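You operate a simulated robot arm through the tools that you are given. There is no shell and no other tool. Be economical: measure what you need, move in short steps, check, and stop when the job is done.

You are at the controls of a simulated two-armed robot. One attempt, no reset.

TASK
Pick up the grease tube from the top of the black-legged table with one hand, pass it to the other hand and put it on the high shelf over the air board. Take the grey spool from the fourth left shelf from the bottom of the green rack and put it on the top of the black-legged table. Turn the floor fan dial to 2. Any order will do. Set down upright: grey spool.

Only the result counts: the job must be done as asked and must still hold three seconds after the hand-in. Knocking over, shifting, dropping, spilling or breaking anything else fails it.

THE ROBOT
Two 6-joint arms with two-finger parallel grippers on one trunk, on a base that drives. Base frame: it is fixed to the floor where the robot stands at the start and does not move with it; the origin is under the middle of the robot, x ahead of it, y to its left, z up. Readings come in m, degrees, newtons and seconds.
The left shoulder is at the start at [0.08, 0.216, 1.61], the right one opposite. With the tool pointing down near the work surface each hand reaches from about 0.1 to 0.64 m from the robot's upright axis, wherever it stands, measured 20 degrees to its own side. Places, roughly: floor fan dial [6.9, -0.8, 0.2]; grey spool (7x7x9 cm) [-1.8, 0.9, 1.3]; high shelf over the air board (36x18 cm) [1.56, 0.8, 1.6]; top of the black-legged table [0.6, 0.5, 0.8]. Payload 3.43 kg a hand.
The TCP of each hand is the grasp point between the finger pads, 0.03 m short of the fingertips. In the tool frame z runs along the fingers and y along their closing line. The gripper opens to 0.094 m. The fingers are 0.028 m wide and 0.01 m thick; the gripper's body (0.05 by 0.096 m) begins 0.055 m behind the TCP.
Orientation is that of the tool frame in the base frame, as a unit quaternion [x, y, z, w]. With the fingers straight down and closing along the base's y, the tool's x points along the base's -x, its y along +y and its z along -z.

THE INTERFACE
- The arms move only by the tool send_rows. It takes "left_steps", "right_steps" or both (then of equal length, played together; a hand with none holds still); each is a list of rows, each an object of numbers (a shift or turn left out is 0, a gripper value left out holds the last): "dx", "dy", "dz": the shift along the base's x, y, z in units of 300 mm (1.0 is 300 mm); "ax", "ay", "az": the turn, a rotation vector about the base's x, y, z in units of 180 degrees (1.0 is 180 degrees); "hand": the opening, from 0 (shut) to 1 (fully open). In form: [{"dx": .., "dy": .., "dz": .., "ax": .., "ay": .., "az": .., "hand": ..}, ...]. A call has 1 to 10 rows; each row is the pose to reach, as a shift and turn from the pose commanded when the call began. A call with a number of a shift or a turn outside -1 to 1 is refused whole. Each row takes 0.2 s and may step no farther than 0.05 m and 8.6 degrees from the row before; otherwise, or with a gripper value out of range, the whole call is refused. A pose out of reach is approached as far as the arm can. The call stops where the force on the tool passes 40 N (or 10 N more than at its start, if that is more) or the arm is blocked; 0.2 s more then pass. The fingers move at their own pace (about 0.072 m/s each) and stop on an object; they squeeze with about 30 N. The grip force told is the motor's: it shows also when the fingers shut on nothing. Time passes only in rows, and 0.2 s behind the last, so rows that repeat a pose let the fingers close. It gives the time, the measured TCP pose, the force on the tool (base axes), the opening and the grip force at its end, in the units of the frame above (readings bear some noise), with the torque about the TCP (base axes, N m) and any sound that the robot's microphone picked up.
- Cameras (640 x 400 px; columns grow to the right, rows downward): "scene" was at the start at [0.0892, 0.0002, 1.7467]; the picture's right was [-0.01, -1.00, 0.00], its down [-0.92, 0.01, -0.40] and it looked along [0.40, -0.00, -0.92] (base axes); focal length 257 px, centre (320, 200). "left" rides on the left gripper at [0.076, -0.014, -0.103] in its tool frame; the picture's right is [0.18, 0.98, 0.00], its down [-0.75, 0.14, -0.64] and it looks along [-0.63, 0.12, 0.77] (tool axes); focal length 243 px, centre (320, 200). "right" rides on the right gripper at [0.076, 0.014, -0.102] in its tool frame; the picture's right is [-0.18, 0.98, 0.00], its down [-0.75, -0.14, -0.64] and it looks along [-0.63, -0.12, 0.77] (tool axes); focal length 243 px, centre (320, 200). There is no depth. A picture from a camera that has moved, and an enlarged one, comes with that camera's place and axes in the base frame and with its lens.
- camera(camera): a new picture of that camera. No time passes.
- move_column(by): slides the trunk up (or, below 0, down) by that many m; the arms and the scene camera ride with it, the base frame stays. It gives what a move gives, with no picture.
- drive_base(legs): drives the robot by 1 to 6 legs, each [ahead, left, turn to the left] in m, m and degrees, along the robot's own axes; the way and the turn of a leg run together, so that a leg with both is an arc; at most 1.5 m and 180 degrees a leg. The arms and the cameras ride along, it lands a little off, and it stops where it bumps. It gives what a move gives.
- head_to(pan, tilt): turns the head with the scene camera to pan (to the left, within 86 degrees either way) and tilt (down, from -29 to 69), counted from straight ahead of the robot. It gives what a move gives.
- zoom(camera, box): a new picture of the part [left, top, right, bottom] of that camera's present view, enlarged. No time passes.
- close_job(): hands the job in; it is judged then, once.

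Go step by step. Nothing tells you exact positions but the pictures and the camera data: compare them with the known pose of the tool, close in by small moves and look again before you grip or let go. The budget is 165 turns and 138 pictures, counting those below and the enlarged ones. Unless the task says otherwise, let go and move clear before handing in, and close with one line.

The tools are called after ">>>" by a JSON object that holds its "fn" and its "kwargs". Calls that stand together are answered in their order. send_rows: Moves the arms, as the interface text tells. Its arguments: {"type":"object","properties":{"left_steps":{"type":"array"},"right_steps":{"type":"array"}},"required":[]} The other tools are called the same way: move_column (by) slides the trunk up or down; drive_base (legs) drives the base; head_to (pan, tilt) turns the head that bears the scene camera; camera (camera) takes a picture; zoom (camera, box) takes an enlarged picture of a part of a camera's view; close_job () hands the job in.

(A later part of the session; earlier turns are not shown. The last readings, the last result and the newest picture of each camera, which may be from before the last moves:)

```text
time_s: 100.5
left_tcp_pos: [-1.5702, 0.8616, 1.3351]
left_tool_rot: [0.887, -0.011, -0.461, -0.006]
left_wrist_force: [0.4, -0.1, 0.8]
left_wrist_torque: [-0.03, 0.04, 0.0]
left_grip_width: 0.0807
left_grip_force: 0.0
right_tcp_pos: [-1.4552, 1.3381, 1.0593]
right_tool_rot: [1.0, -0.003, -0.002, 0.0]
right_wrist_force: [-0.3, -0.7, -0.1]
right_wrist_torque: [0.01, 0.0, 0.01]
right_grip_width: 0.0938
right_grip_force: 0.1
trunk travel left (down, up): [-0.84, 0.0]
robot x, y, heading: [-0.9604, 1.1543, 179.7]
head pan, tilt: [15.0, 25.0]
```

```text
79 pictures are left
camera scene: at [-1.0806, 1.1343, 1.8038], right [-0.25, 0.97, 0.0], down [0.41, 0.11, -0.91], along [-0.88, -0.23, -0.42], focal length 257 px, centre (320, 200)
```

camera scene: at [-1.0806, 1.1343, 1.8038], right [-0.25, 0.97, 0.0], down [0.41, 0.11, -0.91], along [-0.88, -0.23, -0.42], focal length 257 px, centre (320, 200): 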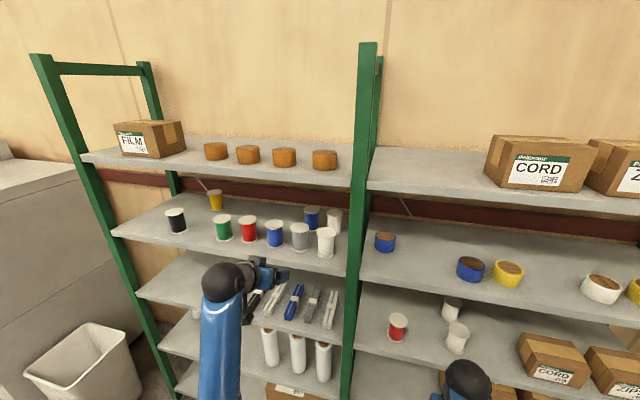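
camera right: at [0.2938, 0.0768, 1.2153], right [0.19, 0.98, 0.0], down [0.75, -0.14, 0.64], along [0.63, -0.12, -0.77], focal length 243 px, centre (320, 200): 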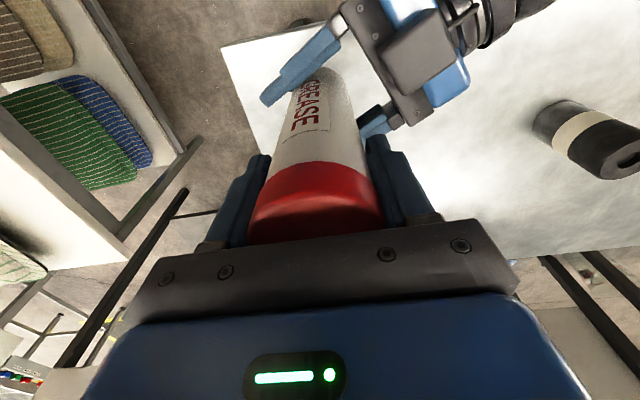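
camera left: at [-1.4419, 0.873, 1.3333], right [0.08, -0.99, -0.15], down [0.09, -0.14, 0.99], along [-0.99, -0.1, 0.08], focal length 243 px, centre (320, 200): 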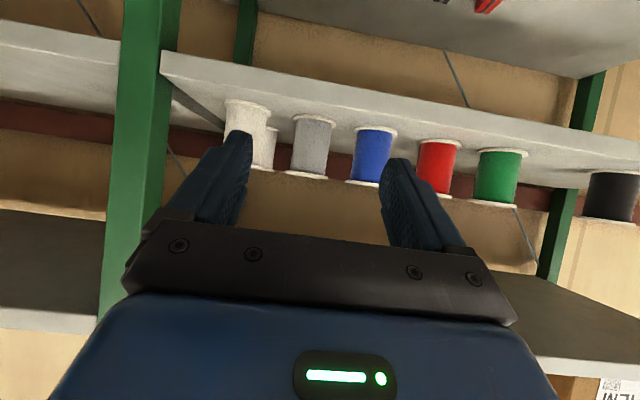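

>>> {"fn": "send_rows", "kwargs": {"left_steps": [{"dx": -0.13, "dz": -0.1}, {"dx": -0.26, "dz": -0.18}, {"dx": -0.39, "dz": -0.18}, {"dx": -0.5, "dz": -0.18}, {"dx": -0.567, "dz": -0.18}, {"dx": -0.567, "dz": -0.18}]}}

>>> {"fn": "camera", "kwargs": {"camera": "left"}}

>>> {"fn": "zoom", "kwargs": {"camera": "scene", "box": [230, 180, 380, 274]}}

```text
time_s: 101.9
left_tcp_pos: [-1.7405, 0.8623, 1.2814]
left_tool_rot: [0.887, -0.01, -0.462, -0.005]
left_wrist_force: [-0.5, -0.2, -0.2]
left_wrist_torque: [0.01, -0.03, -0.01]
left_grip_width: 0.0808
left_grip_force: 0.1
right_tcp_pos: [-1.4537, 1.3373, 1.0584]
right_tool_rot: [1.0, -0.003, -0.001, 0.0]
right_wrist_force: [-0.3, 0.1, -0.7]
right_wrist_torque: [0.04, -0.03, -0.02]
right_grip_width: 0.0941
right_grip_force: 0.2
trunk travel left (down, up): [-0.84, 0.0]
robot x, y, heading: [-0.9607, 1.1587, 179.5]
head pan, tilt: [15.0, 25.0]
```

```text
78 pictures are left
camera left: at [-1.612, 0.8733, 1.2793], right [0.08, -0.99, -0.15], down [0.09, -0.14, 0.99], along [-0.99, -0.1, 0.08], focal length 243 px, centre (320, 200)
```

left: 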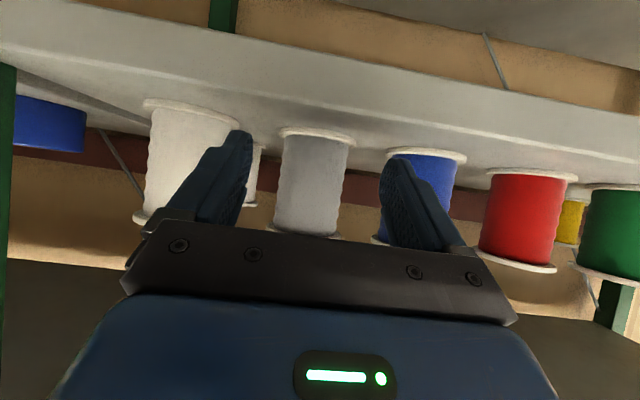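

```text
4.26 times, centred on (305, 227) of scene
camera zoom: at [-1.0805, 1.1339, 1.8038], right [-0.25, 0.97, 0.0], down [0.41, 0.11, -0.91], along [-0.88, -0.23, -0.42], focal length 1094 px, centre (384, 85)
```

zoom: 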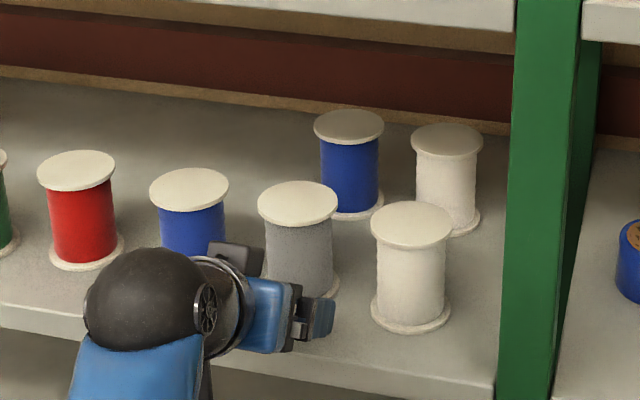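

Alignment checks out: the spool body's centre falls exactly where the grasp line projects. Advancing the last 10 cm.

>>> {"fn": "send_rows", "kwargs": {"left_steps": [{"dx": -0.08}, {"dx": -0.16}, {"dx": -0.24}, {"dx": -0.3}, {"dx": -0.335}, {"dx": -0.335}]}}

>>> {"fn": "camera", "kwargs": {"camera": "left"}}

>>> {"fn": "zoom", "kwargs": {"camera": "scene", "box": [230, 180, 380, 274]}}

```text
time_s: 103.3
left_tcp_pos: [-1.8396, 0.8624, 1.2828]
left_tool_rot: [0.887, -0.01, -0.462, -0.005]
left_wrist_force: [0.5, -0.6, 1.2]
left_wrist_torque: [-0.02, -0.02, -0.02]
left_grip_width: 0.0808
left_grip_force: 0.1
right_tcp_pos: [-1.4546, 1.3376, 1.0603]
right_tool_rot: [1.0, -0.003, -0.001, 0.0]
right_wrist_force: [-0.3, 0.2, -0.4]
right_wrist_torque: [-0.01, -0.01, 0.01]
right_grip_width: 0.0939
right_grip_force: 0.0
trunk travel left (down, up): [-0.84, 0.0]
robot x, y, heading: [-0.9639, 1.1551, 179.6]
head pan, tilt: [15.0, 25.0]
```

```text
76 pictures are left
camera left: at [-1.712, 0.8733, 1.2795], right [0.08, -0.99, -0.15], down [0.09, -0.14, 0.99], along [-0.99, -0.1, 0.08], focal length 243 px, centre (320, 200)
```

left: 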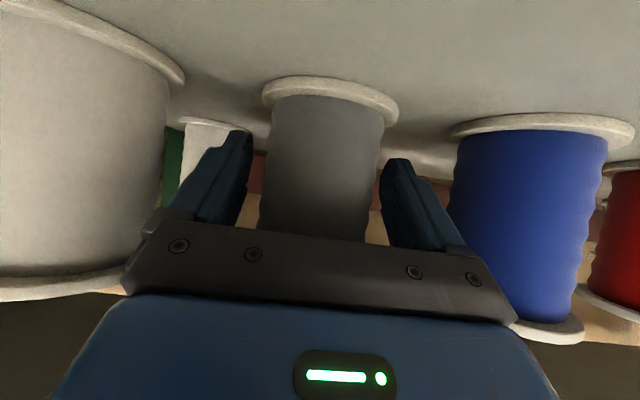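

```text
4.26 times, centred on (305, 227) of scene
camera zoom: at [-1.0801, 1.134, 1.8038], right [-0.25, 0.97, 0.0], down [0.41, 0.11, -0.91], along [-0.88, -0.23, -0.42], focal length 1094 px, centre (384, 85)
```

zoom: 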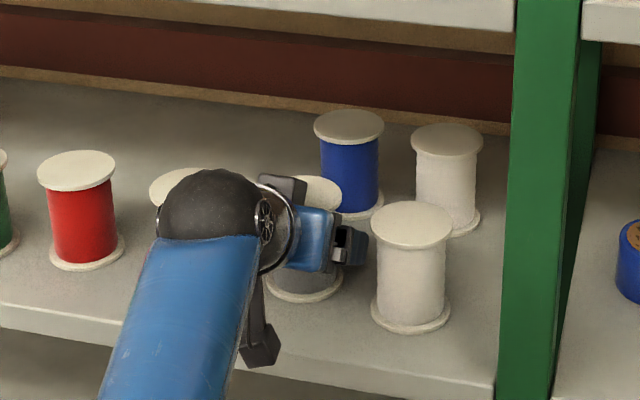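

>>> {"fn": "send_rows", "kwargs": {"left_steps": [{"hand": 0.5}, {"hand": 0.5}, {"hand": 0.5}, {"hand": 0.5}]}}

>>> {"fn": "camera", "kwargs": {"camera": "left"}}

```text
time_s: 104.3
left_tcp_pos: [-1.8405, 0.8636, 1.2824]
left_tool_rot: [0.887, -0.01, -0.462, -0.005]
left_wrist_force: [-1.1, -0.2, 2.9]
left_wrist_torque: [0.1, 0.13, -0.02]
left_grip_width: 0.0587
left_grip_force: 30.4
right_tcp_pos: [-1.4552, 1.3371, 1.0598]
right_tool_rot: [1.0, -0.004, -0.002, 0.0]
right_wrist_force: [0.3, -0.5, -0.1]
right_wrist_torque: [0.04, 0.01, 0.02]
right_grip_width: 0.094
right_grip_force: 0.2
trunk travel left (down, up): [-0.84, 0.0]
robot x, y, heading: [-0.9617, 1.1598, 179.6]
head pan, tilt: [15.0, 25.0]
```

```text
74 pictures are left
camera left: at [-1.712, 0.8735, 1.2795], right [0.08, -0.99, -0.15], down [0.09, -0.14, 0.99], along [-0.99, -0.1, 0.08], focal length 243 px, centre (320, 200)
```

left: 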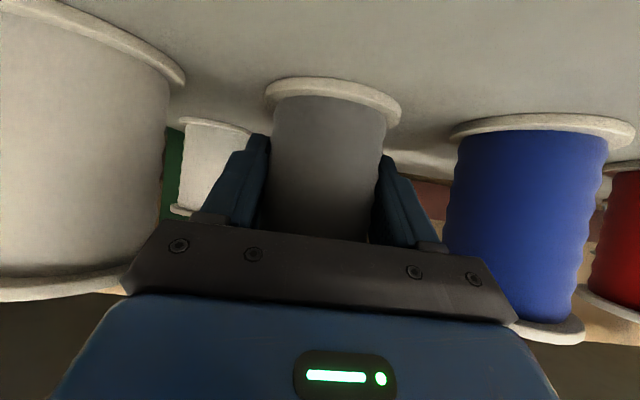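

The spool is gripped. I'll lift it 4 cm, pull straight out of the rack, then check it.

>>> {"fn": "send_rows", "kwargs": {"left_steps": [{"dz": 0.05}, {"dz": 0.13}, {"dz": 0.16, "dx": 0.08}, {"dz": 0.16, "dx": 0.2}, {"dz": 0.16, "dx": 0.34}, {"dz": 0.16, "dx": 0.48}, {"dz": 0.16, "dx": 0.62}, {"dz": 0.16, "dx": 0.76}, {"dz": 0.16, "dx": 0.8}]}}

>>> {"fn": "camera", "kwargs": {"camera": "left"}}

>>> {"fn": "zoom", "kwargs": {"camera": "scene", "box": [200, 150, 400, 290]}}

```text
time_s: 106.3
left_tcp_pos: [-1.6001, 0.8619, 1.3318]
left_tool_rot: [0.887, -0.01, -0.461, -0.005]
left_wrist_force: [-0.1, -0.3, -1.3]
left_wrist_torque: [0.01, 0.0, -0.02]
left_grip_width: 0.0573
left_grip_force: 30.5
right_tcp_pos: [-1.4548, 1.337, 1.0599]
right_tool_rot: [1.0, -0.003, -0.002, -0.001]
right_wrist_force: [-0.9, 0.2, 0.3]
right_wrist_torque: [-0.03, -0.04, 0.03]
right_grip_width: 0.094
right_grip_force: 0.1
trunk travel left (down, up): [-0.84, 0.0]
robot x, y, heading: [-0.9609, 1.1574, 179.8]
head pan, tilt: [15.0, 25.0]
```

```text
73 pictures are left
camera left: at [-1.472, 0.8732, 1.3276], right [0.08, -0.98, -0.15], down [0.09, -0.14, 0.99], along [-0.99, -0.1, 0.08], focal length 243 px, centre (320, 200)
```

left: 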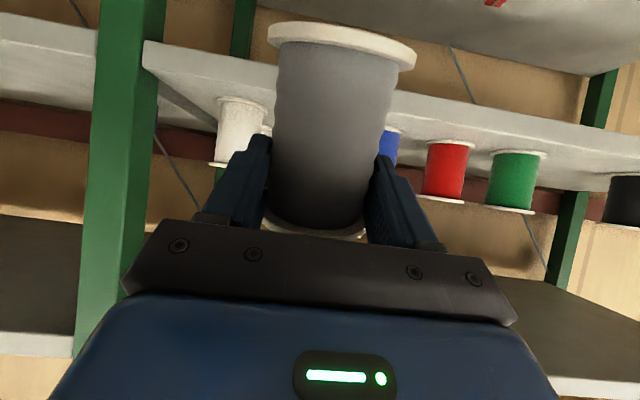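

```text
2.86 times, centred on (300, 220) of scene
camera zoom: at [-1.0805, 1.134, 1.8038], right [-0.25, 0.97, 0.0], down [0.41, 0.11, -0.91], along [-0.88, -0.23, -0.42], focal length 735 px, centre (377, 143)
```

zoom: 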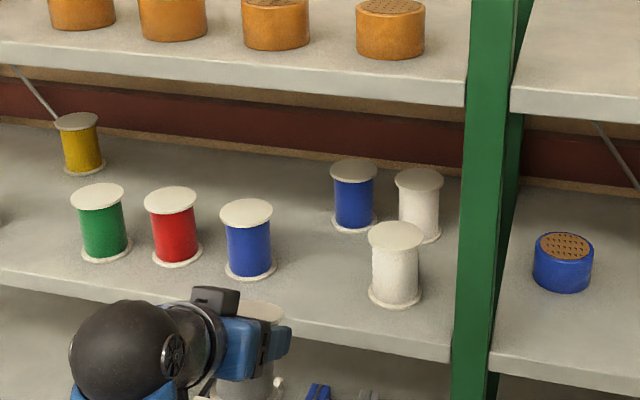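

The spool is out. It slid down a little until its top flange caught on the fingers, but it looks vertical and secure. Now I'll back away, turn round and go to the table's free left half.

>>> {"fn": "drive_base", "kwargs": {"legs": [[-0.55, 0, 0], [0, 0, 180], [0.3, -0.5, 0]]}}

>>> {"fn": "head_to", "kwargs": {"pan": 20, "tilt": 45}}

>>> {"fn": "camera", "kwargs": {"camera": "scene"}}

>>> {"fn": "camera", "kwargs": {"camera": "left"}}

```text
time_s: 119.7
left_tcp_pos: [0.5208, 0.9347, 1.3297]
left_tool_rot: [0.017, 0.887, -0.009, 0.461]
left_wrist_force: [0.4, -0.9, -2.0]
left_wrist_torque: [0.0, 0.04, 0.0]
left_grip_width: 0.0557
left_grip_force: 29.9
right_tcp_pos: [0.3681, 0.4619, 1.0599]
right_tool_rot: [0.01, 1.0, -0.001, 0.002]
right_wrist_force: [0.6, -0.3, 0.1]
right_wrist_torque: [-0.02, -0.01, 0.01]
right_grip_width: 0.0944
right_grip_force: 0.0
trunk travel left (down, up): [-0.84, 0.0]
robot x, y, heading: [-0.1211, 0.6496, -1.1]
head pan, tilt: [15.0, 25.0]
```

```text
time_s: 120.5
left_tcp_pos: [0.5216, 0.9344, 1.3302]
left_tool_rot: [0.017, 0.888, -0.009, 0.46]
left_wrist_force: [-0.4, 0.0, -0.9]
left_wrist_torque: [-0.01, 0.02, 0.0]
left_grip_width: 0.0555
left_grip_force: 30.2
right_tcp_pos: [0.3691, 0.4609, 1.0609]
right_tool_rot: [0.01, 1.0, 0.0, 0.002]
right_wrist_force: [0.0, 0.1, 0.2]
right_wrist_torque: [-0.01, 0.0, 0.0]
right_grip_width: 0.0941
right_grip_force: 0.1
trunk travel left (down, up): [-0.84, 0.0]
robot x, y, heading: [-0.1218, 0.6457, -1.3]
head pan, tilt: [20.0, 45.0]
```

```text
71 pictures are left
camera scene: at [-0.0142, 0.6743, 1.7732], right [0.32, -0.95, 0.0], down [-0.67, -0.23, -0.71], along [0.67, 0.23, -0.71], focal length 257 px, centre (320, 200)
```

scene: 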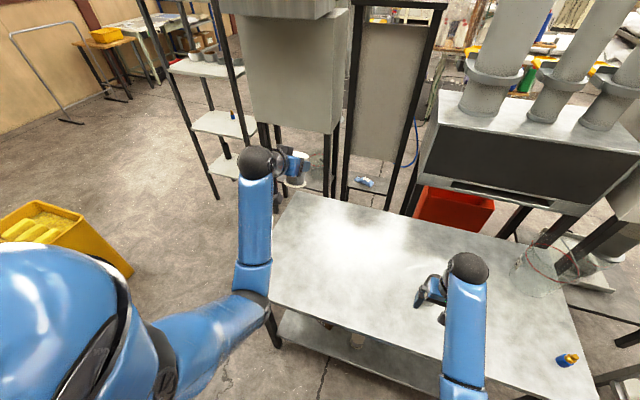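

```text
70 pictures are left
camera left: at [0.3931, 0.9236, 1.3273], right [-0.07, 0.99, -0.15], down [-0.09, 0.14, 0.99], along [0.99, 0.08, 0.07], focal length 243 px, centre (320, 200)
```

left: 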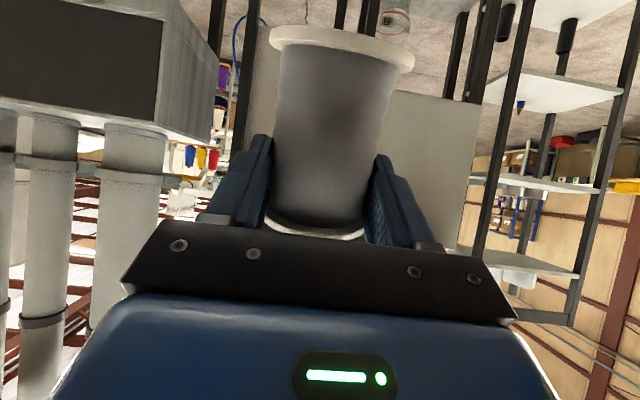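

>>> {"fn": "send_rows", "kwargs": {"left_steps": [{"dz": -0.14, "dy": -0.05}, {"dz": -0.28, "dy": -0.1}, {"dz": -0.42, "dy": -0.15}, {"dz": -0.56, "dy": -0.2}, {"dz": -0.7, "dy": -0.2}, {"dz": -0.84, "dy": -0.2}, {"dz": -0.98, "dy": -0.2}, {"dz": -0.98, "dy": -0.2}]}}

>>> {"fn": "camera", "kwargs": {"camera": "scene"}}

>>> {"fn": "camera", "kwargs": {"camera": "left"}}

```text
time_s: 122.3
left_tcp_pos: [0.5211, 0.8723, 1.0359]
left_tool_rot: [0.016, 0.887, -0.008, 0.461]
left_wrist_force: [0.5, 0.2, -1.8]
left_wrist_torque: [-0.01, -0.01, 0.02]
left_grip_width: 0.0556
left_grip_force: 30.1
right_tcp_pos: [0.3687, 0.4606, 1.0599]
right_tool_rot: [0.01, 1.0, 0.0, 0.002]
right_wrist_force: [-0.1, 0.0, 0.3]
right_wrist_torque: [-0.01, 0.01, -0.02]
right_grip_width: 0.094
right_grip_force: 0.1
trunk travel left (down, up): [-0.84, 0.0]
robot x, y, heading: [-0.1237, 0.6479, -1.1]
head pan, tilt: [20.0, 45.0]
```

```text
69 pictures are left
camera scene: at [-0.0145, 0.6741, 1.7731], right [0.32, -0.95, 0.0], down [-0.67, -0.23, -0.71], along [0.67, 0.23, -0.71], focal length 257 px, centre (320, 200)
```

scene: 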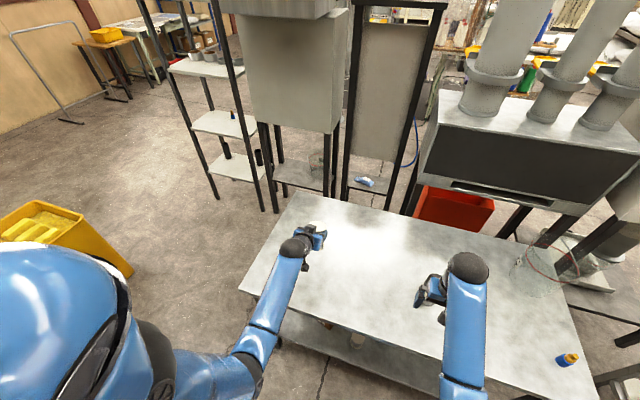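

```text
68 pictures are left
camera left: at [0.3928, 0.8629, 1.0324], right [-0.07, 0.99, -0.15], down [-0.09, 0.14, 0.99], along [0.99, 0.08, 0.08], focal length 243 px, centre (320, 200)
```

left: 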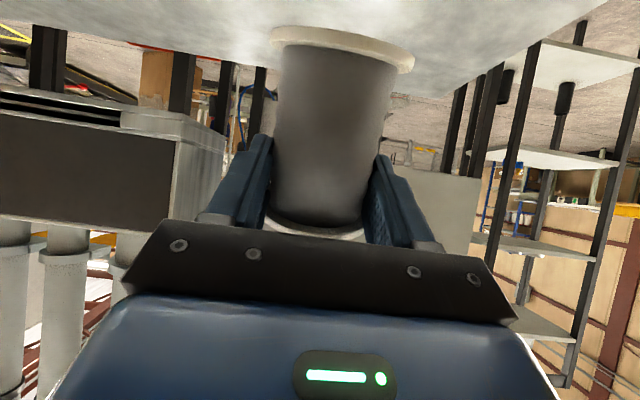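

>>> {"fn": "send_rows", "kwargs": {"left_steps": [{"dz": -0.12}, {"dz": -0.24}, {"dz": -0.36}, {"dz": -0.44}, {"dz": -0.47}, {"dz": -0.47}]}}

>>> {"fn": "camera", "kwargs": {"camera": "left"}}

>>> {"fn": "zoom", "kwargs": {"camera": "scene", "box": [230, 180, 390, 280]}}

```text
time_s: 123.8
left_tcp_pos: [0.5224, 0.873, 0.8976]
left_tool_rot: [0.016, 0.886, -0.008, 0.464]
left_wrist_force: [2.6, 0.6, 11.2]
left_wrist_torque: [0.11, -0.51, 0.01]
left_grip_width: 0.055
left_grip_force: 30.7
right_tcp_pos: [0.3677, 0.461, 1.0612]
right_tool_rot: [0.011, 1.0, 0.0, 0.002]
right_wrist_force: [-0.1, -0.2, 0.5]
right_wrist_torque: [-0.01, -0.01, -0.01]
right_grip_width: 0.0938
right_grip_force: 0.0
trunk travel left (down, up): [-0.84, 0.0]
robot x, y, heading: [-0.1194, 0.6503, -1.2]
head pan, tilt: [20.0, 45.0]
```

```text
67 pictures are left
camera left: at [0.3942, 0.8635, 0.8948], right [-0.07, 0.99, -0.15], down [-0.09, 0.14, 0.99], along [0.99, 0.08, 0.08], focal length 243 px, centre (320, 200)
```

left: 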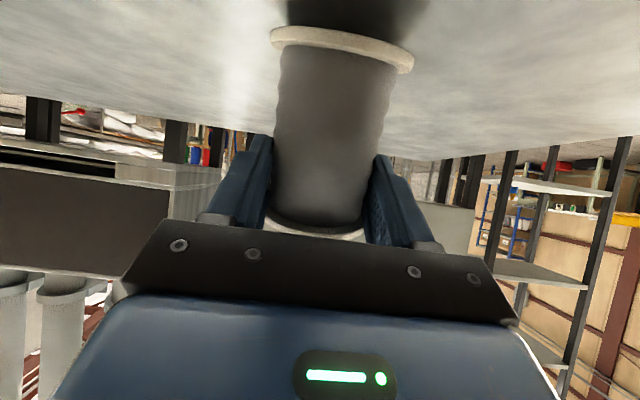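

```text
4.00 times, centred on (310, 230) of scene
camera zoom: at [-0.0165, 0.6736, 1.7735], right [0.32, -0.95, 0.0], down [-0.67, -0.23, -0.71], along [0.67, 0.23, -0.71], focal length 1028 px, centre (360, 80)
```

zoom: 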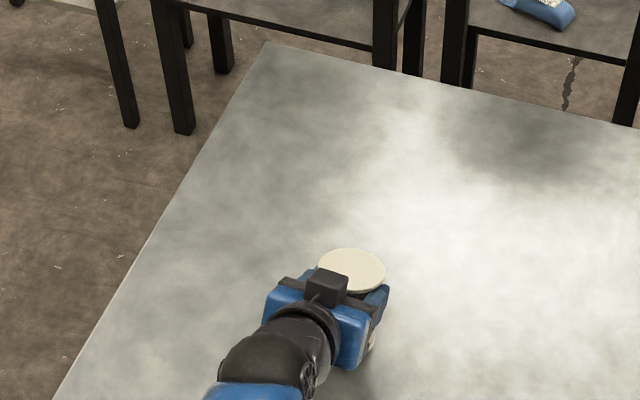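

The spool's front base edge touched first, so it's leaning forward perhaps 20°. I'll lift slightly and pitch the hand up to level the spool before setting it down.

>>> {"fn": "send_rows", "kwargs": {"left_steps": [{"dz": 0.1}, {"dz": 0.1, "ay": -0.03}, {"dz": 0.1, "ay": -0.06}, {"dz": 0.1, "ay": -0.09}, {"dz": 0.1, "ay": -0.12}, {"dz": 0.1, "ay": -0.12}]}}

>>> {"fn": "camera", "kwargs": {"camera": "left"}}

>>> {"fn": "zoom", "kwargs": {"camera": "scene", "box": [230, 180, 390, 280]}}

>>> {"fn": "camera", "kwargs": {"camera": "right"}}

```text
time_s: 125.2
left_tcp_pos: [0.5202, 0.8636, 0.9234]
left_tool_rot: [0.037, 0.799, -0.021, 0.6]
left_wrist_force: [0.3, 0.5, -1.9]
left_wrist_torque: [-0.05, 0.05, 0.01]
left_grip_width: 0.0549
left_grip_force: 30.0
left hand out of reach, approached as far as the arm can: row 4, 5, 6
right_tcp_pos: [0.369, 0.46, 1.0601]
right_tool_rot: [0.01, 1.0, 0.0, 0.002]
right_wrist_force: [0.0, 0.5, -0.9]
right_wrist_torque: [-0.01, 0.03, 0.02]
right_grip_width: 0.0938
right_grip_force: 0.1
trunk travel left (down, up): [-0.84, 0.0]
robot x, y, heading: [-0.1261, 0.6478, -1.1]
head pan, tilt: [20.0, 45.0]
```

```text
65 pictures are left
camera left: at [0.4, 0.8595, 0.8794], right [0.03, 0.99, -0.17], down [-0.39, 0.16, 0.9], along [0.92, 0.04, 0.39], focal length 243 px, centre (320, 200)
```

left: 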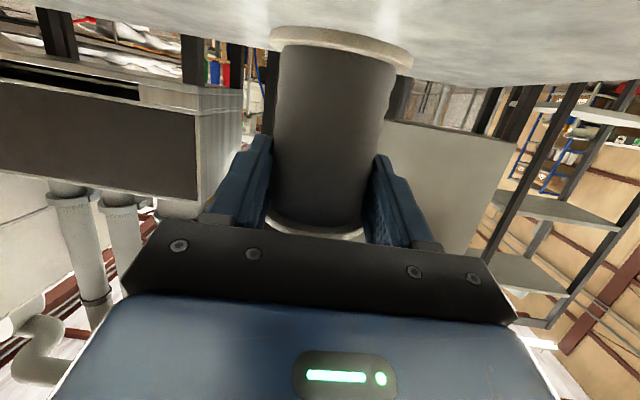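

```text
4.00 times, centred on (310, 230) of scene
camera zoom: at [-0.0144, 0.6741, 1.7732], right [0.32, -0.95, 0.0], down [-0.67, -0.23, -0.71], along [0.67, 0.23, -0.71], focal length 1028 px, centre (360, 80)
```

zoom: 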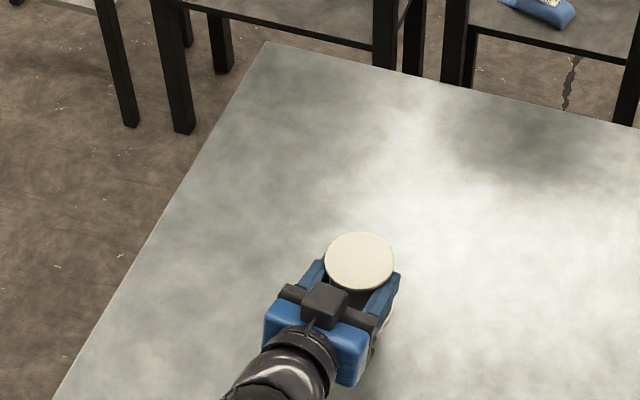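

```text
63 pictures are left
camera right: at [0.2934, 0.4765, 1.1636], right [0.21, 0.98, 0.0], down [0.75, -0.16, 0.64], along [0.63, -0.13, -0.76], focal length 243 px, centre (320, 200)
```

right: 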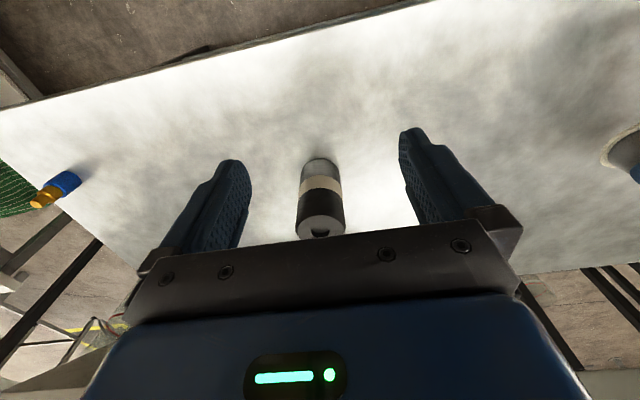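

The top flange now looks level. I'll creep down to contact.

>>> {"fn": "send_rows", "kwargs": {"left_steps": [{"dz": -0.04}, {"dz": -0.07}, {"dz": -0.085}, {"dz": -0.085}]}}

>>> {"fn": "zoom", "kwargs": {"camera": "left", "box": [220, 0, 460, 150]}}

```text
time_s: 126.2
left_tcp_pos: [0.5201, 0.8642, 0.898]
left_tool_rot: [0.028, 0.799, -0.024, 0.6]
left_wrist_force: [0.7, 0.5, -0.9]
left_wrist_torque: [-0.01, 0.04, -0.02]
left_grip_width: 0.055
left_grip_force: 30.4
right_tcp_pos: [0.3692, 0.4599, 1.0593]
right_tool_rot: [0.011, 1.0, 0.0, 0.002]
right_wrist_force: [0.6, 0.2, 0.3]
right_wrist_torque: [0.01, 0.0, 0.0]
right_grip_width: 0.0941
right_grip_force: 0.0
trunk travel left (down, up): [-0.84, 0.0]
robot x, y, heading: [-0.1213, 0.6515, -1.2]
head pan, tilt: [20.0, 45.0]
```

```text
2.67 times, centred on (340, 75) of left
camera zoom: at [0.3997, 0.8584, 0.8542], right [0.02, 0.98, -0.18], down [-0.39, 0.18, 0.9], along [0.92, 0.05, 0.39], focal length 647 px, centre (267, 533)
```

zoom: 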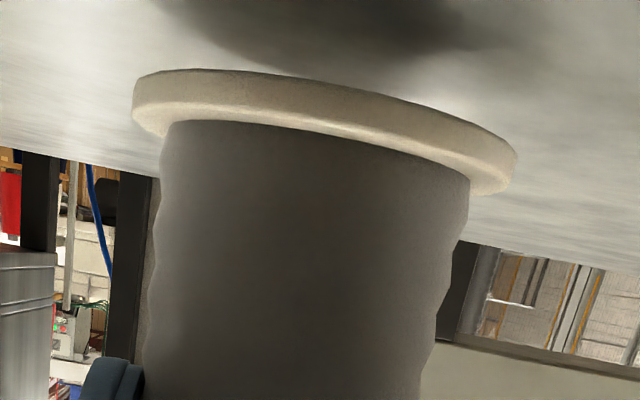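

>>> {"fn": "send_rows", "kwargs": {"left_steps": [{"dz": -0.012}, {"dz": -0.024}, {"dz": -0.036}, {"dz": -0.036}]}}

```text
time_s: 127.2
left_tcp_pos: [0.5199, 0.8649, 0.8893]
left_tool_rot: [0.029, 0.798, -0.024, 0.602]
left_wrist_force: [-2.6, 0.7, 7.9]
left_wrist_torque: [0.1, 1.6, -0.08]
left_grip_width: 0.0546
left_grip_force: 30.2
right_tcp_pos: [0.3677, 0.4598, 1.0605]
right_tool_rot: [0.01, 1.0, 0.001, 0.002]
right_wrist_force: [-0.1, 0.2, 0.4]
right_wrist_torque: [0.01, -0.02, 0.0]
right_grip_width: 0.0939
right_grip_force: 0.1
trunk travel left (down, up): [-0.84, 0.0]
robot x, y, heading: [-0.1242, 0.6445, -1.0]
head pan, tilt: [20.0, 45.0]
```

The torque says something about 14 cm behind the fingers is touching, which is the hand's camera, not the spool. I'll lift, pitch down about 9°, and retry.

>>> {"fn": "send_rows", "kwargs": {"left_steps": [{"dz": 0.06}, {"dz": 0.06, "ay": 0.03}, {"dz": 0.06, "ay": 0.055}, {"dz": 0.03, "ay": 0.055}, {"dz": 0.03, "ay": 0.055}]}}

>>> {"fn": "zoom", "kwargs": {"camera": "scene", "box": [230, 180, 390, 280]}}

>>> {"fn": "zoom", "kwargs": {"camera": "left", "box": [220, 0, 460, 150]}}

```text
time_s: 128.3
left_tcp_pos: [0.5224, 0.8642, 0.8961]
left_tool_rot: [0.027, 0.848, -0.027, 0.528]
left_wrist_force: [0.3, 0.0, -1.4]
left_wrist_torque: [-0.02, 0.02, 0.02]
left_grip_width: 0.0545
left_grip_force: 30.6
right_tcp_pos: [0.3692, 0.4601, 1.0594]
right_tool_rot: [0.01, 1.0, 0.0, 0.002]
right_wrist_force: [1.0, -0.1, 0.6]
right_wrist_torque: [0.02, -0.01, -0.01]
right_grip_width: 0.0941
right_grip_force: 0.0
trunk travel left (down, up): [-0.84, 0.0]
robot x, y, heading: [-0.1232, 0.6507, -1.1]
head pan, tilt: [20.0, 45.0]
```

```text
4.00 times, centred on (310, 230) of scene
camera zoom: at [-0.0147, 0.6742, 1.7731], right [0.32, -0.95, 0.0], down [-0.67, -0.23, -0.71], along [0.67, 0.23, -0.71], focal length 1028 px, centre (360, 80)
```

zoom: 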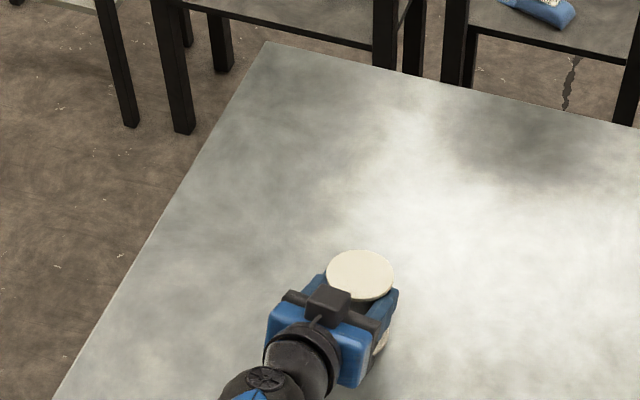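

```text
2.67 times, centred on (340, 75) of left
camera zoom: at [0.3946, 0.8583, 0.874], right [-0.01, 0.98, -0.18], down [-0.23, 0.18, 0.96], along [0.97, 0.05, 0.23], focal length 647 px, centre (267, 533)
```

zoom: 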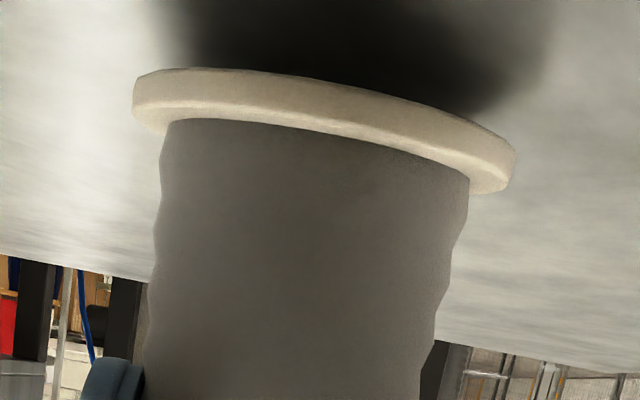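

Now creeping down to contact in small steps.

>>> {"fn": "send_rows", "kwargs": {"left_steps": [{"dz": -0.012}, {"dz": -0.024}, {"dz": -0.024}]}}

>>> {"fn": "send_rows", "kwargs": {"left_steps": [{"dz": -0.01}, {"dz": -0.01}]}}

```text
time_s: 129.2
left_tcp_pos: [0.5201, 0.8629, 0.8943]
left_tool_rot: [0.028, 0.846, -0.027, 0.532]
left_wrist_force: [0.4, 0.2, 19.0]
left_wrist_torque: [-0.02, -0.82, 0.04]
left_grip_width: 0.0546
left_grip_force: 29.8
right_tcp_pos: [0.3659, 0.4607, 1.061]
right_tool_rot: [0.01, 1.0, 0.0, 0.003]
right_wrist_force: [0.0, 1.5, 0.2]
right_wrist_torque: [-0.03, -0.03, 0.01]
right_grip_width: 0.0942
right_grip_force: 0.0
trunk travel left (down, up): [-0.84, 0.0]
robot x, y, heading: [-0.1191, 0.6459, -1.3]
head pan, tilt: [20.0, 45.0]
```

```text
time_s: 129.8
left_tcp_pos: [0.5188, 0.8637, 0.8921]
left_tool_rot: [0.029, 0.845, -0.028, 0.533]
left_wrist_force: [-5.4, 0.0, 31.2]
left_wrist_torque: [-0.04, -0.96, -0.03]
left_grip_width: 0.054
left_grip_force: 30.3
right_tcp_pos: [0.3637, 0.4594, 1.0622]
right_tool_rot: [0.011, 1.0, 0.001, 0.004]
right_wrist_force: [-0.2, -1.0, -0.7]
right_wrist_torque: [0.03, -0.01, 0.03]
right_grip_width: 0.0943
right_grip_force: 0.1
trunk travel left (down, up): [-0.84, 0.0]
robot x, y, heading: [-0.1228, 0.6474, -1.0]
head pan, tilt: [20.0, 45.0]
```

The spool's base rests on the table at its front edge. I'll ease the pressure and release.

>>> {"fn": "send_rows", "kwargs": {"left_steps": [{"dz": 0.012}, {"dz": 0.012, "hand": 0.65}, {"dz": 0.012, "hand": 0.75}, {"dz": 0.012, "hand": 0.9}, {"dz": 0.012, "hand": 1.0}, {"dz": 0.012, "hand": 1.0}]}}

>>> {"fn": "camera", "kwargs": {"camera": "left"}}

>>> {"fn": "zoom", "kwargs": {"camera": "scene", "box": [230, 180, 390, 280]}}

```text
time_s: 131.2
left_tcp_pos: [0.5199, 0.8641, 0.8906]
left_tool_rot: [0.027, 0.848, -0.027, 0.529]
left_wrist_force: [-1.0, 0.2, -0.7]
left_wrist_torque: [0.01, -0.01, 0.0]
left_grip_width: 0.0942
left_grip_force: 0.1
right_tcp_pos: [0.3688, 0.4601, 1.0602]
right_tool_rot: [0.011, 1.0, 0.0, 0.001]
right_wrist_force: [-0.1, 0.2, 0.0]
right_wrist_torque: [0.03, 0.01, -0.02]
right_grip_width: 0.0942
right_grip_force: 0.0
trunk travel left (down, up): [-0.84, 0.0]
robot x, y, heading: [-0.1223, 0.6499, -0.9]
head pan, tilt: [20.0, 45.0]
```

```text
59 pictures are left
camera left: at [0.3939, 0.8583, 0.8673], right [-0.01, 0.98, -0.18], down [-0.23, 0.18, 0.96], along [0.97, 0.05, 0.23], focal length 243 px, centre (320, 200)
```

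left: 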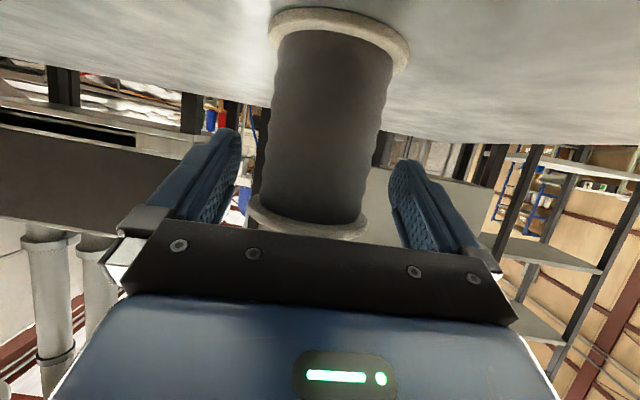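

```text
4.00 times, centred on (310, 230) of scene
camera zoom: at [-0.0149, 0.6742, 1.7732], right [0.32, -0.95, 0.0], down [-0.67, -0.23, -0.71], along [0.67, 0.23, -0.71], focal length 1028 px, centre (360, 80)
```

zoom: 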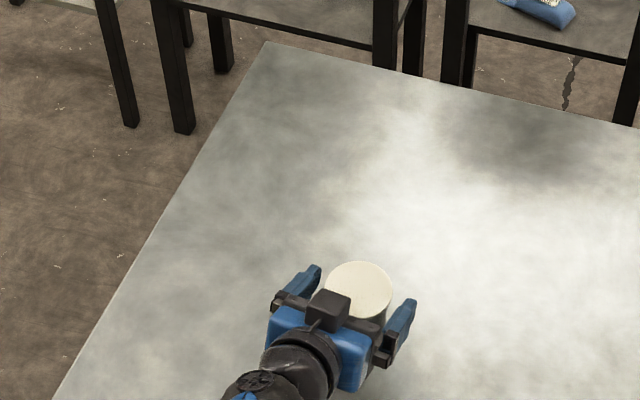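

The spool stands upright. Retreating along the finger axis.

>>> {"fn": "send_rows", "kwargs": {"left_steps": [{"dx": -0.03, "dz": 0.012}, {"dx": -0.08, "dz": 0.035}, {"dx": -0.18, "dz": 0.08}, {"dx": -0.28, "dz": 0.15}, {"dx": -0.36, "dz": 0.25}, {"dx": -0.36, "dz": 0.4}, {"dx": -0.36, "dz": 0.5}]}}

>>> {"fn": "zoom", "kwargs": {"camera": "scene", "box": [210, 160, 410, 285]}}

>>> {"fn": "camera", "kwargs": {"camera": "left"}}

```text
time_s: 132.8
left_tcp_pos: [0.4136, 0.8636, 1.0413]
left_tool_rot: [0.026, 0.848, -0.025, 0.528]
left_wrist_force: [0.3, 0.1, 0.4]
left_wrist_torque: [0.03, -0.01, 0.02]
left_grip_width: 0.0941
left_grip_force: 0.0
right_tcp_pos: [0.3691, 0.4604, 1.059]
right_tool_rot: [0.01, 1.0, 0.0, 0.002]
right_wrist_force: [0.2, -0.1, 0.0]
right_wrist_torque: [0.0, 0.0, 0.01]
right_grip_width: 0.0938
right_grip_force: 0.1
trunk travel left (down, up): [-0.84, 0.0]
robot x, y, heading: [-0.1208, 0.6465, -1.2]
head pan, tilt: [20.0, 45.0]
```

```text
3.20 times, centred on (310, 222) of scene
camera zoom: at [-0.0146, 0.6739, 1.7731], right [0.32, -0.95, 0.0], down [-0.67, -0.23, -0.71], along [0.67, 0.23, -0.71], focal length 823 px, centre (352, 128)
```

zoom: 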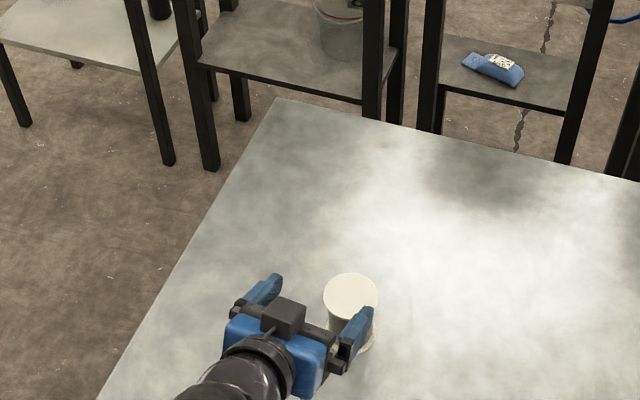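

```text
56 pictures are left
camera left: at [0.2864, 0.8577, 1.0184], right [-0.01, 0.98, -0.18], down [-0.23, 0.18, 0.96], along [0.97, 0.05, 0.23], focal length 243 px, centre (320, 200)
```

left: 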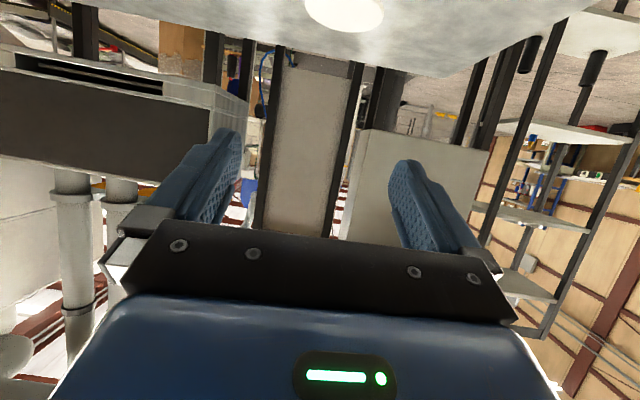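

The spool is placed. Now I'm backing off and moving around to the corridor toward the fan, looking as I go.

>>> {"fn": "drive_base", "kwargs": {"legs": [[-0.6, 0, 1], [0, -1.2, 0], [0, -1.1, 0]]}}

>>> {"fn": "head_to", "kwargs": {"pan": 0, "tilt": 20}}

>>> {"fn": "camera", "kwargs": {"camera": "scene"}}

```text
time_s: 147.0
left_tcp_pos: [-0.1678, -1.4126, 1.0395]
left_tool_rot: [0.013, 0.849, -0.018, 0.529]
left_wrist_force: [0.1, 0.1, -0.3]
left_wrist_torque: [-0.01, 0.03, -0.01]
left_grip_width: 0.094
left_grip_force: 0.1
right_tcp_pos: [-0.199, -1.817, 1.0597]
right_tool_rot: [-0.005, 1.0, -0.001, 0.002]
right_wrist_force: [0.2, -0.1, -0.7]
right_wrist_torque: [0.0, 0.0, -0.01]
right_grip_width: 0.0942
right_grip_force: 0.0
trunk travel left (down, up): [-0.84, 0.0]
robot x, y, heading: [-0.6971, -1.6448, 0.7]
head pan, tilt: [20.0, 45.0]
```

```text
time_s: 147.9
left_tcp_pos: [-0.1668, -1.4132, 1.0408]
left_tool_rot: [0.015, 0.848, -0.02, 0.529]
left_wrist_force: [0.5, 0.0, -0.4]
left_wrist_torque: [0.02, -0.01, -0.03]
left_grip_width: 0.0941
left_grip_force: 0.1
right_tcp_pos: [-0.1998, -1.817, 1.0593]
right_tool_rot: [-0.006, 1.0, -0.001, 0.002]
right_wrist_force: [0.4, 1.5, -0.8]
right_wrist_torque: [0.01, 0.04, -0.04]
right_grip_width: 0.0938
right_grip_force: 0.2
trunk travel left (down, up): [-0.84, 0.0]
robot x, y, heading: [-0.6929, -1.6459, 0.6]
head pan, tilt: [0.0, 20.0]
```

```text
55 pictures are left
camera scene: at [-0.5719, -1.644, 1.8118], right [0.01, -1.0, 0.0], down [-0.34, 0.0, -0.94], along [0.94, 0.01, -0.34], focal length 257 px, centre (320, 200)
```

scene: 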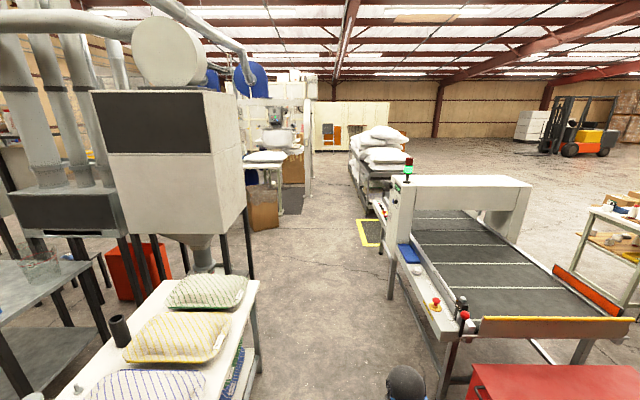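

The corridor centre is about y -1.75, roughly 1 m wide. I'll drive along it.

>>> {"fn": "drive_base", "kwargs": {"legs": [[0.4, -0.1, -0.6], [1.5, 0, 0], [1.3, 0.1, 0]]}}

>>> {"fn": "head_to", "kwargs": {"pan": 10, "tilt": 20}}

>>> {"fn": "camera", "kwargs": {"camera": "scene"}}

```text
time_s: 163.8
left_tcp_pos: [3.0498, -1.3613, 1.041]
left_tool_rot: [0.009, 0.848, -0.016, 0.53]
left_wrist_force: [0.1, 1.0, 0.0]
left_wrist_torque: [-0.03, 0.0, 0.01]
left_grip_width: 0.0942
left_grip_force: 0.1
right_tcp_pos: [3.0228, -1.7657, 1.0599]
right_tool_rot: [-0.01, 1.0, 0.0, 0.003]
right_wrist_force: [0.3, 0.6, -0.2]
right_wrist_torque: [0.03, -0.01, -0.01]
right_grip_width: 0.0941
right_grip_force: 0.1
trunk travel left (down, up): [-0.84, 0.0]
robot x, y, heading: [2.5247, -1.5976, 1.5]
head pan, tilt: [0.0, 20.0]
```

```text
time_s: 164.5
left_tcp_pos: [3.0504, -1.3609, 1.0404]
left_tool_rot: [0.009, 0.848, -0.016, 0.529]
left_wrist_force: [0.4, -0.4, 0.6]
left_wrist_torque: [0.02, 0.0, -0.02]
left_grip_width: 0.0941
left_grip_force: 0.1
right_tcp_pos: [3.0224, -1.7656, 1.0594]
right_tool_rot: [-0.011, 1.0, 0.0, 0.002]
right_wrist_force: [-0.3, 0.9, 0.3]
right_wrist_torque: [0.0, 0.02, 0.01]
right_grip_width: 0.094
right_grip_force: 0.1
trunk travel left (down, up): [-0.84, 0.0]
robot x, y, heading: [2.5267, -1.5996, 1.5]
head pan, tilt: [10.0, 20.0]
```

```text
54 pictures are left
camera scene: at [2.6462, -1.5797, 1.8119], right [0.2, -0.98, 0.0], down [-0.34, -0.07, -0.94], along [0.92, 0.18, -0.34], focal length 257 px, centre (320, 200)
```

scene: 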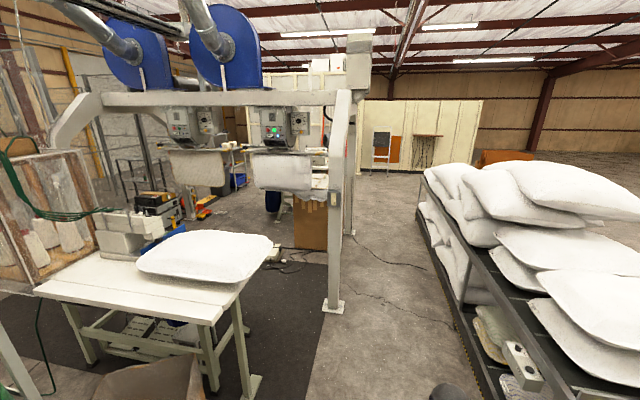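

>>> {"fn": "drive_base", "kwargs": {"legs": [[0.9, -0.27, -1.5], [1.5, 0, 0], [0.6, 0, 0]]}}

>>> {"fn": "head_to", "kwargs": {"pan": 40, "tilt": 30}}

>>> {"fn": "camera", "kwargs": {"camera": "scene"}}

```text
time_s: 179.5
left_tcp_pos: [6.086, -1.6527, 1.0406]
left_tool_rot: [0.023, 0.847, -0.025, 0.53]
left_wrist_force: [0.3, 0.2, -0.2]
left_wrist_torque: [-0.02, -0.02, -0.04]
left_grip_width: 0.0942
left_grip_force: 0.1
right_tcp_pos: [6.0469, -2.0568, 1.0597]
right_tool_rot: [0.005, 1.0, 0.0, 0.002]
right_wrist_force: [0.9, -0.1, -0.4]
right_wrist_torque: [-0.05, -0.01, 0.0]
right_grip_width: 0.0939
right_grip_force: 0.1
trunk travel left (down, up): [-0.84, 0.0]
robot x, y, heading: [5.5597, -1.8732, -0.5]
head pan, tilt: [10.0, 20.0]
```

```text
time_s: 180.5
left_tcp_pos: [6.0896, -1.6526, 1.0401]
left_tool_rot: [0.023, 0.848, -0.024, 0.529]
left_wrist_force: [-0.1, -1.1, 0.0]
left_wrist_torque: [-0.01, 0.03, 0.01]
left_grip_width: 0.0938
left_grip_force: 0.1
right_tcp_pos: [6.0504, -2.057, 1.059]
right_tool_rot: [0.004, 1.0, 0.0, 0.002]
right_wrist_force: [0.5, 0.6, -0.4]
right_wrist_torque: [-0.05, 0.01, -0.01]
right_grip_width: 0.0939
right_grip_force: 0.1
trunk travel left (down, up): [-0.84, 0.0]
robot x, y, heading: [5.5582, -1.8735, -0.5]
head pan, tilt: [40.0, 30.0]
```

```text
53 pictures are left
camera scene: at [5.6573, -1.8166, 1.7957], right [0.64, -0.77, 0.0], down [-0.39, -0.32, -0.87], along [0.67, 0.55, -0.5], focal length 257 px, centre (320, 200)
```

scene: 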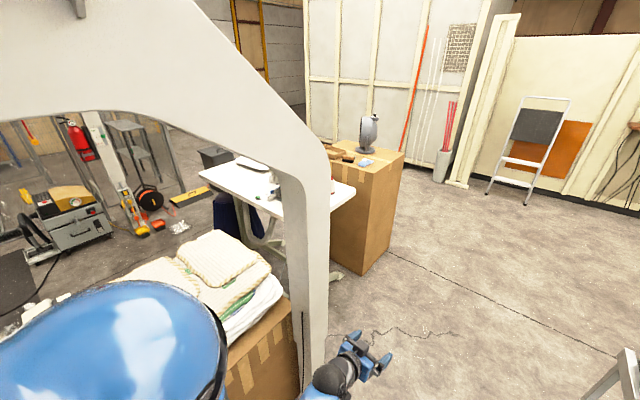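

>>> {"fn": "drive_base", "kwargs": {"legs": [[0.7, 0, 0]]}}

>>> {"fn": "head_to", "kwargs": {"pan": 70, "tilt": 35}}

>>> {"fn": "camera", "kwargs": {"camera": "scene"}}

```text
time_s: 184.3
left_tcp_pos: [6.7881, -1.6503, 1.0412]
left_tool_rot: [0.019, 0.848, -0.022, 0.53]
left_wrist_force: [0.2, 0.2, -0.4]
left_wrist_torque: [-0.01, 0.02, -0.02]
left_grip_width: 0.0942
left_grip_force: 0.1
right_tcp_pos: [6.7514, -2.0533, 1.0612]
right_tool_rot: [0.001, 1.0, 0.001, 0.003]
right_wrist_force: [0.4, -0.6, 0.5]
right_wrist_torque: [0.0, -0.02, -0.01]
right_grip_width: 0.0939
right_grip_force: 0.1
trunk travel left (down, up): [-0.84, 0.0]
robot x, y, heading: [6.2612, -1.8763, 0.1]
head pan, tilt: [40.0, 30.0]
```

```text
time_s: 185.3
left_tcp_pos: [6.7889, -1.6502, 1.0395]
left_tool_rot: [0.019, 0.848, -0.023, 0.529]
left_wrist_force: [0.3, -0.1, -0.3]
left_wrist_torque: [-0.02, -0.02, 0.0]
left_grip_width: 0.094
left_grip_force: 0.1
right_tcp_pos: [6.7528, -2.0549, 1.0581]
right_tool_rot: [0.001, 1.0, 0.001, 0.002]
right_wrist_force: [-0.1, 0.2, -0.5]
right_wrist_torque: [-0.01, 0.03, -0.05]
right_grip_width: 0.0941
right_grip_force: 0.0
trunk travel left (down, up): [-0.84, 0.0]
robot x, y, heading: [6.2629, -1.8774, -0.0]
head pan, tilt: [70.0, 35.0]
```

```text
52 pictures are left
camera scene: at [6.3197, -1.7938, 1.788], right [0.94, -0.34, 0.0], down [-0.2, -0.54, -0.82], along [0.28, 0.77, -0.57], focal length 257 px, centre (320, 200)
```

scene: 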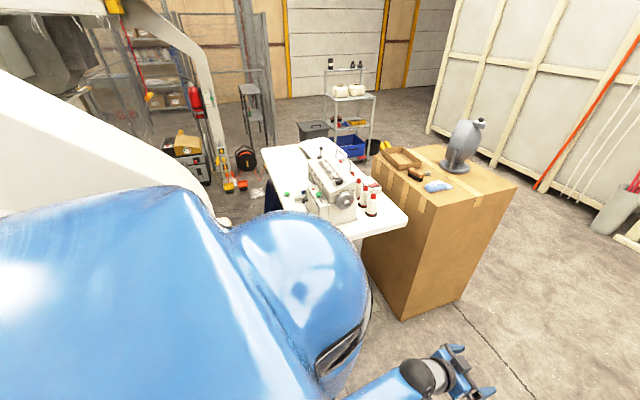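

>>> {"fn": "drive_base", "kwargs": {"legs": [[0.6, 0, 0], [0, 0, 90]]}}

>>> {"fn": "head_to", "kwargs": {"pan": 0, "tilt": 40}}

>>> {"fn": "camera", "kwargs": {"camera": "scene"}}

```text
time_s: 192.5
left_tcp_pos: [6.6362, -1.3457, 1.0414]
left_tool_rot: [-0.583, 0.616, 0.356, 0.391]
left_wrist_force: [0.0, 0.1, 0.1]
left_wrist_torque: [0.0, 0.01, 0.0]
left_grip_width: 0.0939
left_grip_force: 0.0
right_tcp_pos: [7.0398, -1.3861, 1.059]
right_tool_rot: [-0.702, 0.712, 0.002, 0.001]
right_wrist_force: [-0.6, 0.6, 0.2]
right_wrist_torque: [0.02, 0.0, -0.01]
right_grip_width: 0.0941
right_grip_force: 0.2
trunk travel left (down, up): [-0.84, 0.0]
robot x, y, heading: [6.8536, -1.8753, 89.1]
head pan, tilt: [70.0, 35.0]
```

```text
time_s: 193.9
left_tcp_pos: [6.6363, -1.3451, 1.0402]
left_tool_rot: [-0.583, 0.617, 0.356, 0.392]
left_wrist_force: [0.3, 0.1, -0.7]
left_wrist_torque: [0.0, 0.02, 0.0]
left_grip_width: 0.094
left_grip_force: 0.0
right_tcp_pos: [7.0388, -1.3866, 1.0593]
right_tool_rot: [-0.702, 0.712, 0.002, 0.001]
right_wrist_force: [-0.3, 0.1, 0.3]
right_wrist_torque: [-0.02, -0.02, 0.02]
right_grip_width: 0.0941
right_grip_force: 0.2
trunk travel left (down, up): [-0.84, 0.0]
robot x, y, heading: [6.858, -1.8814, 89.4]
head pan, tilt: [0.0, 40.0]
```

```text
51 pictures are left
camera scene: at [6.8569, -1.7625, 1.7804], right [1.0, -0.01, 0.0], down [-0.01, -0.64, -0.77], along [0.01, 0.77, -0.64], focal length 257 px, centre (320, 200)
```

scene: 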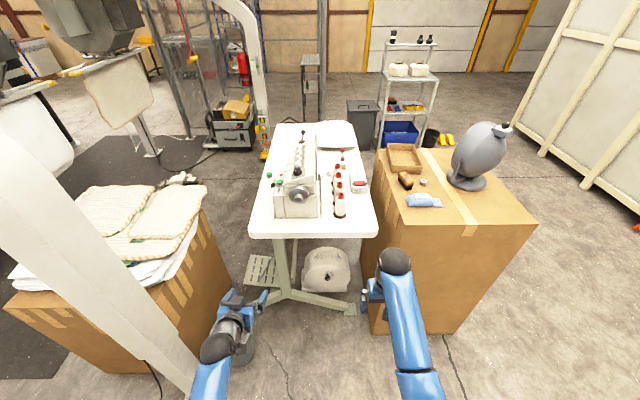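

>>> {"fn": "zoom", "kwargs": {"camera": "scene", "box": [270, 230, 390, 310]}}

```text
5.00 times, centred on (330, 270) of scene
camera zoom: at [6.8569, -1.7625, 1.7804], right [1.0, -0.01, 0.0], down [-0.01, -0.64, -0.77], along [0.01, 0.77, -0.64], focal length 1286 px, centre (270, -150)
```

zoom: 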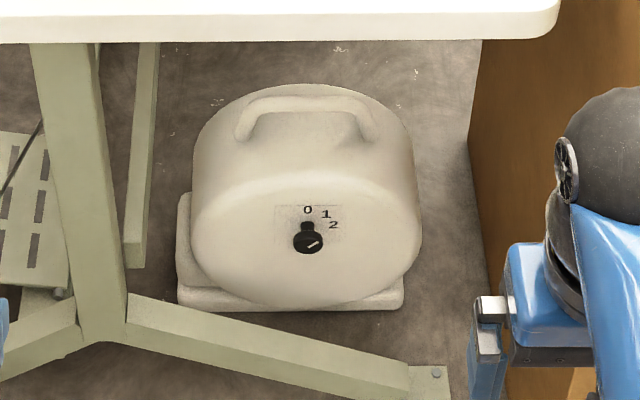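

The "floor fan" is the beige blower under the sewing table, and its dial faces me at about (6.92, -0.75, 0.2), reading 0 with 1 and 2 clockwise. I'll swing the right arm aside so it won't meet the carton, then lower the trunk.

>>> {"fn": "send_rows", "kwargs": {"right_steps": [{"dx": 0.13, "dy": -0.05}, {"dx": 0.26, "dy": -0.12}, {"dx": 0.38, "dy": -0.2}, {"dx": 0.5, "dy": -0.3}, {"dx": 0.6, "dy": -0.4}, {"dx": 0.7, "dy": -0.5}, {"dx": 0.8, "dy": -0.6}, {"dx": 0.9, "dy": -0.7}, {"dx": 0.98, "dy": -0.8}, {"dx": 1.0, "dy": -0.85}]}}

>>> {"fn": "camera", "kwargs": {"camera": "left"}}

```text
time_s: 196.1
left_tcp_pos: [6.6363, -1.3458, 1.0406]
left_tool_rot: [-0.582, 0.617, 0.356, 0.393]
left_wrist_force: [0.0, 0.1, -0.4]
left_wrist_torque: [0.02, -0.03, -0.01]
left_grip_width: 0.0943
left_grip_force: 0.1
right_tcp_pos: [7.3392, -1.6416, 1.042]
right_tool_rot: [-0.702, 0.712, 0.001, 0.003]
right_wrist_force: [-0.6, 1.5, 0.2]
right_wrist_torque: [-0.06, -0.01, 0.03]
right_grip_width: 0.0942
right_grip_force: 0.1
right hand out of reach, approached as far as the arm can: row 1, 2, 3, 4, 5, 6, 7, 8, 9, 10
trunk travel left (down, up): [-0.84, 0.0]
robot x, y, heading: [6.8541, -1.8765, 89.3]
head pan, tilt: [0.0, 40.0]
```

```text
49 pictures are left
camera left: at [6.6419, -1.4719, 1.0181], right [-0.98, -0.01, -0.18], down [-0.17, -0.23, 0.96], along [-0.06, 0.97, 0.23], focal length 243 px, centre (320, 200)
```

left: 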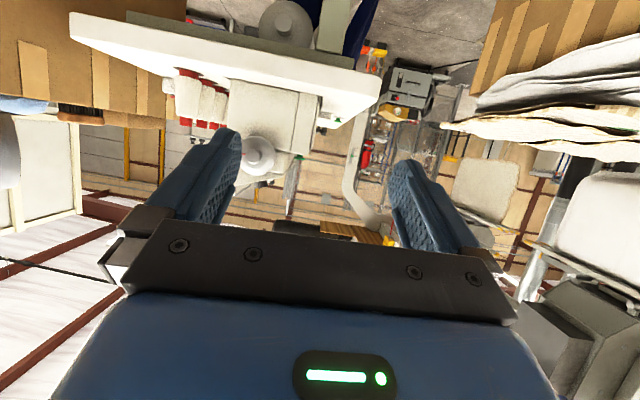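

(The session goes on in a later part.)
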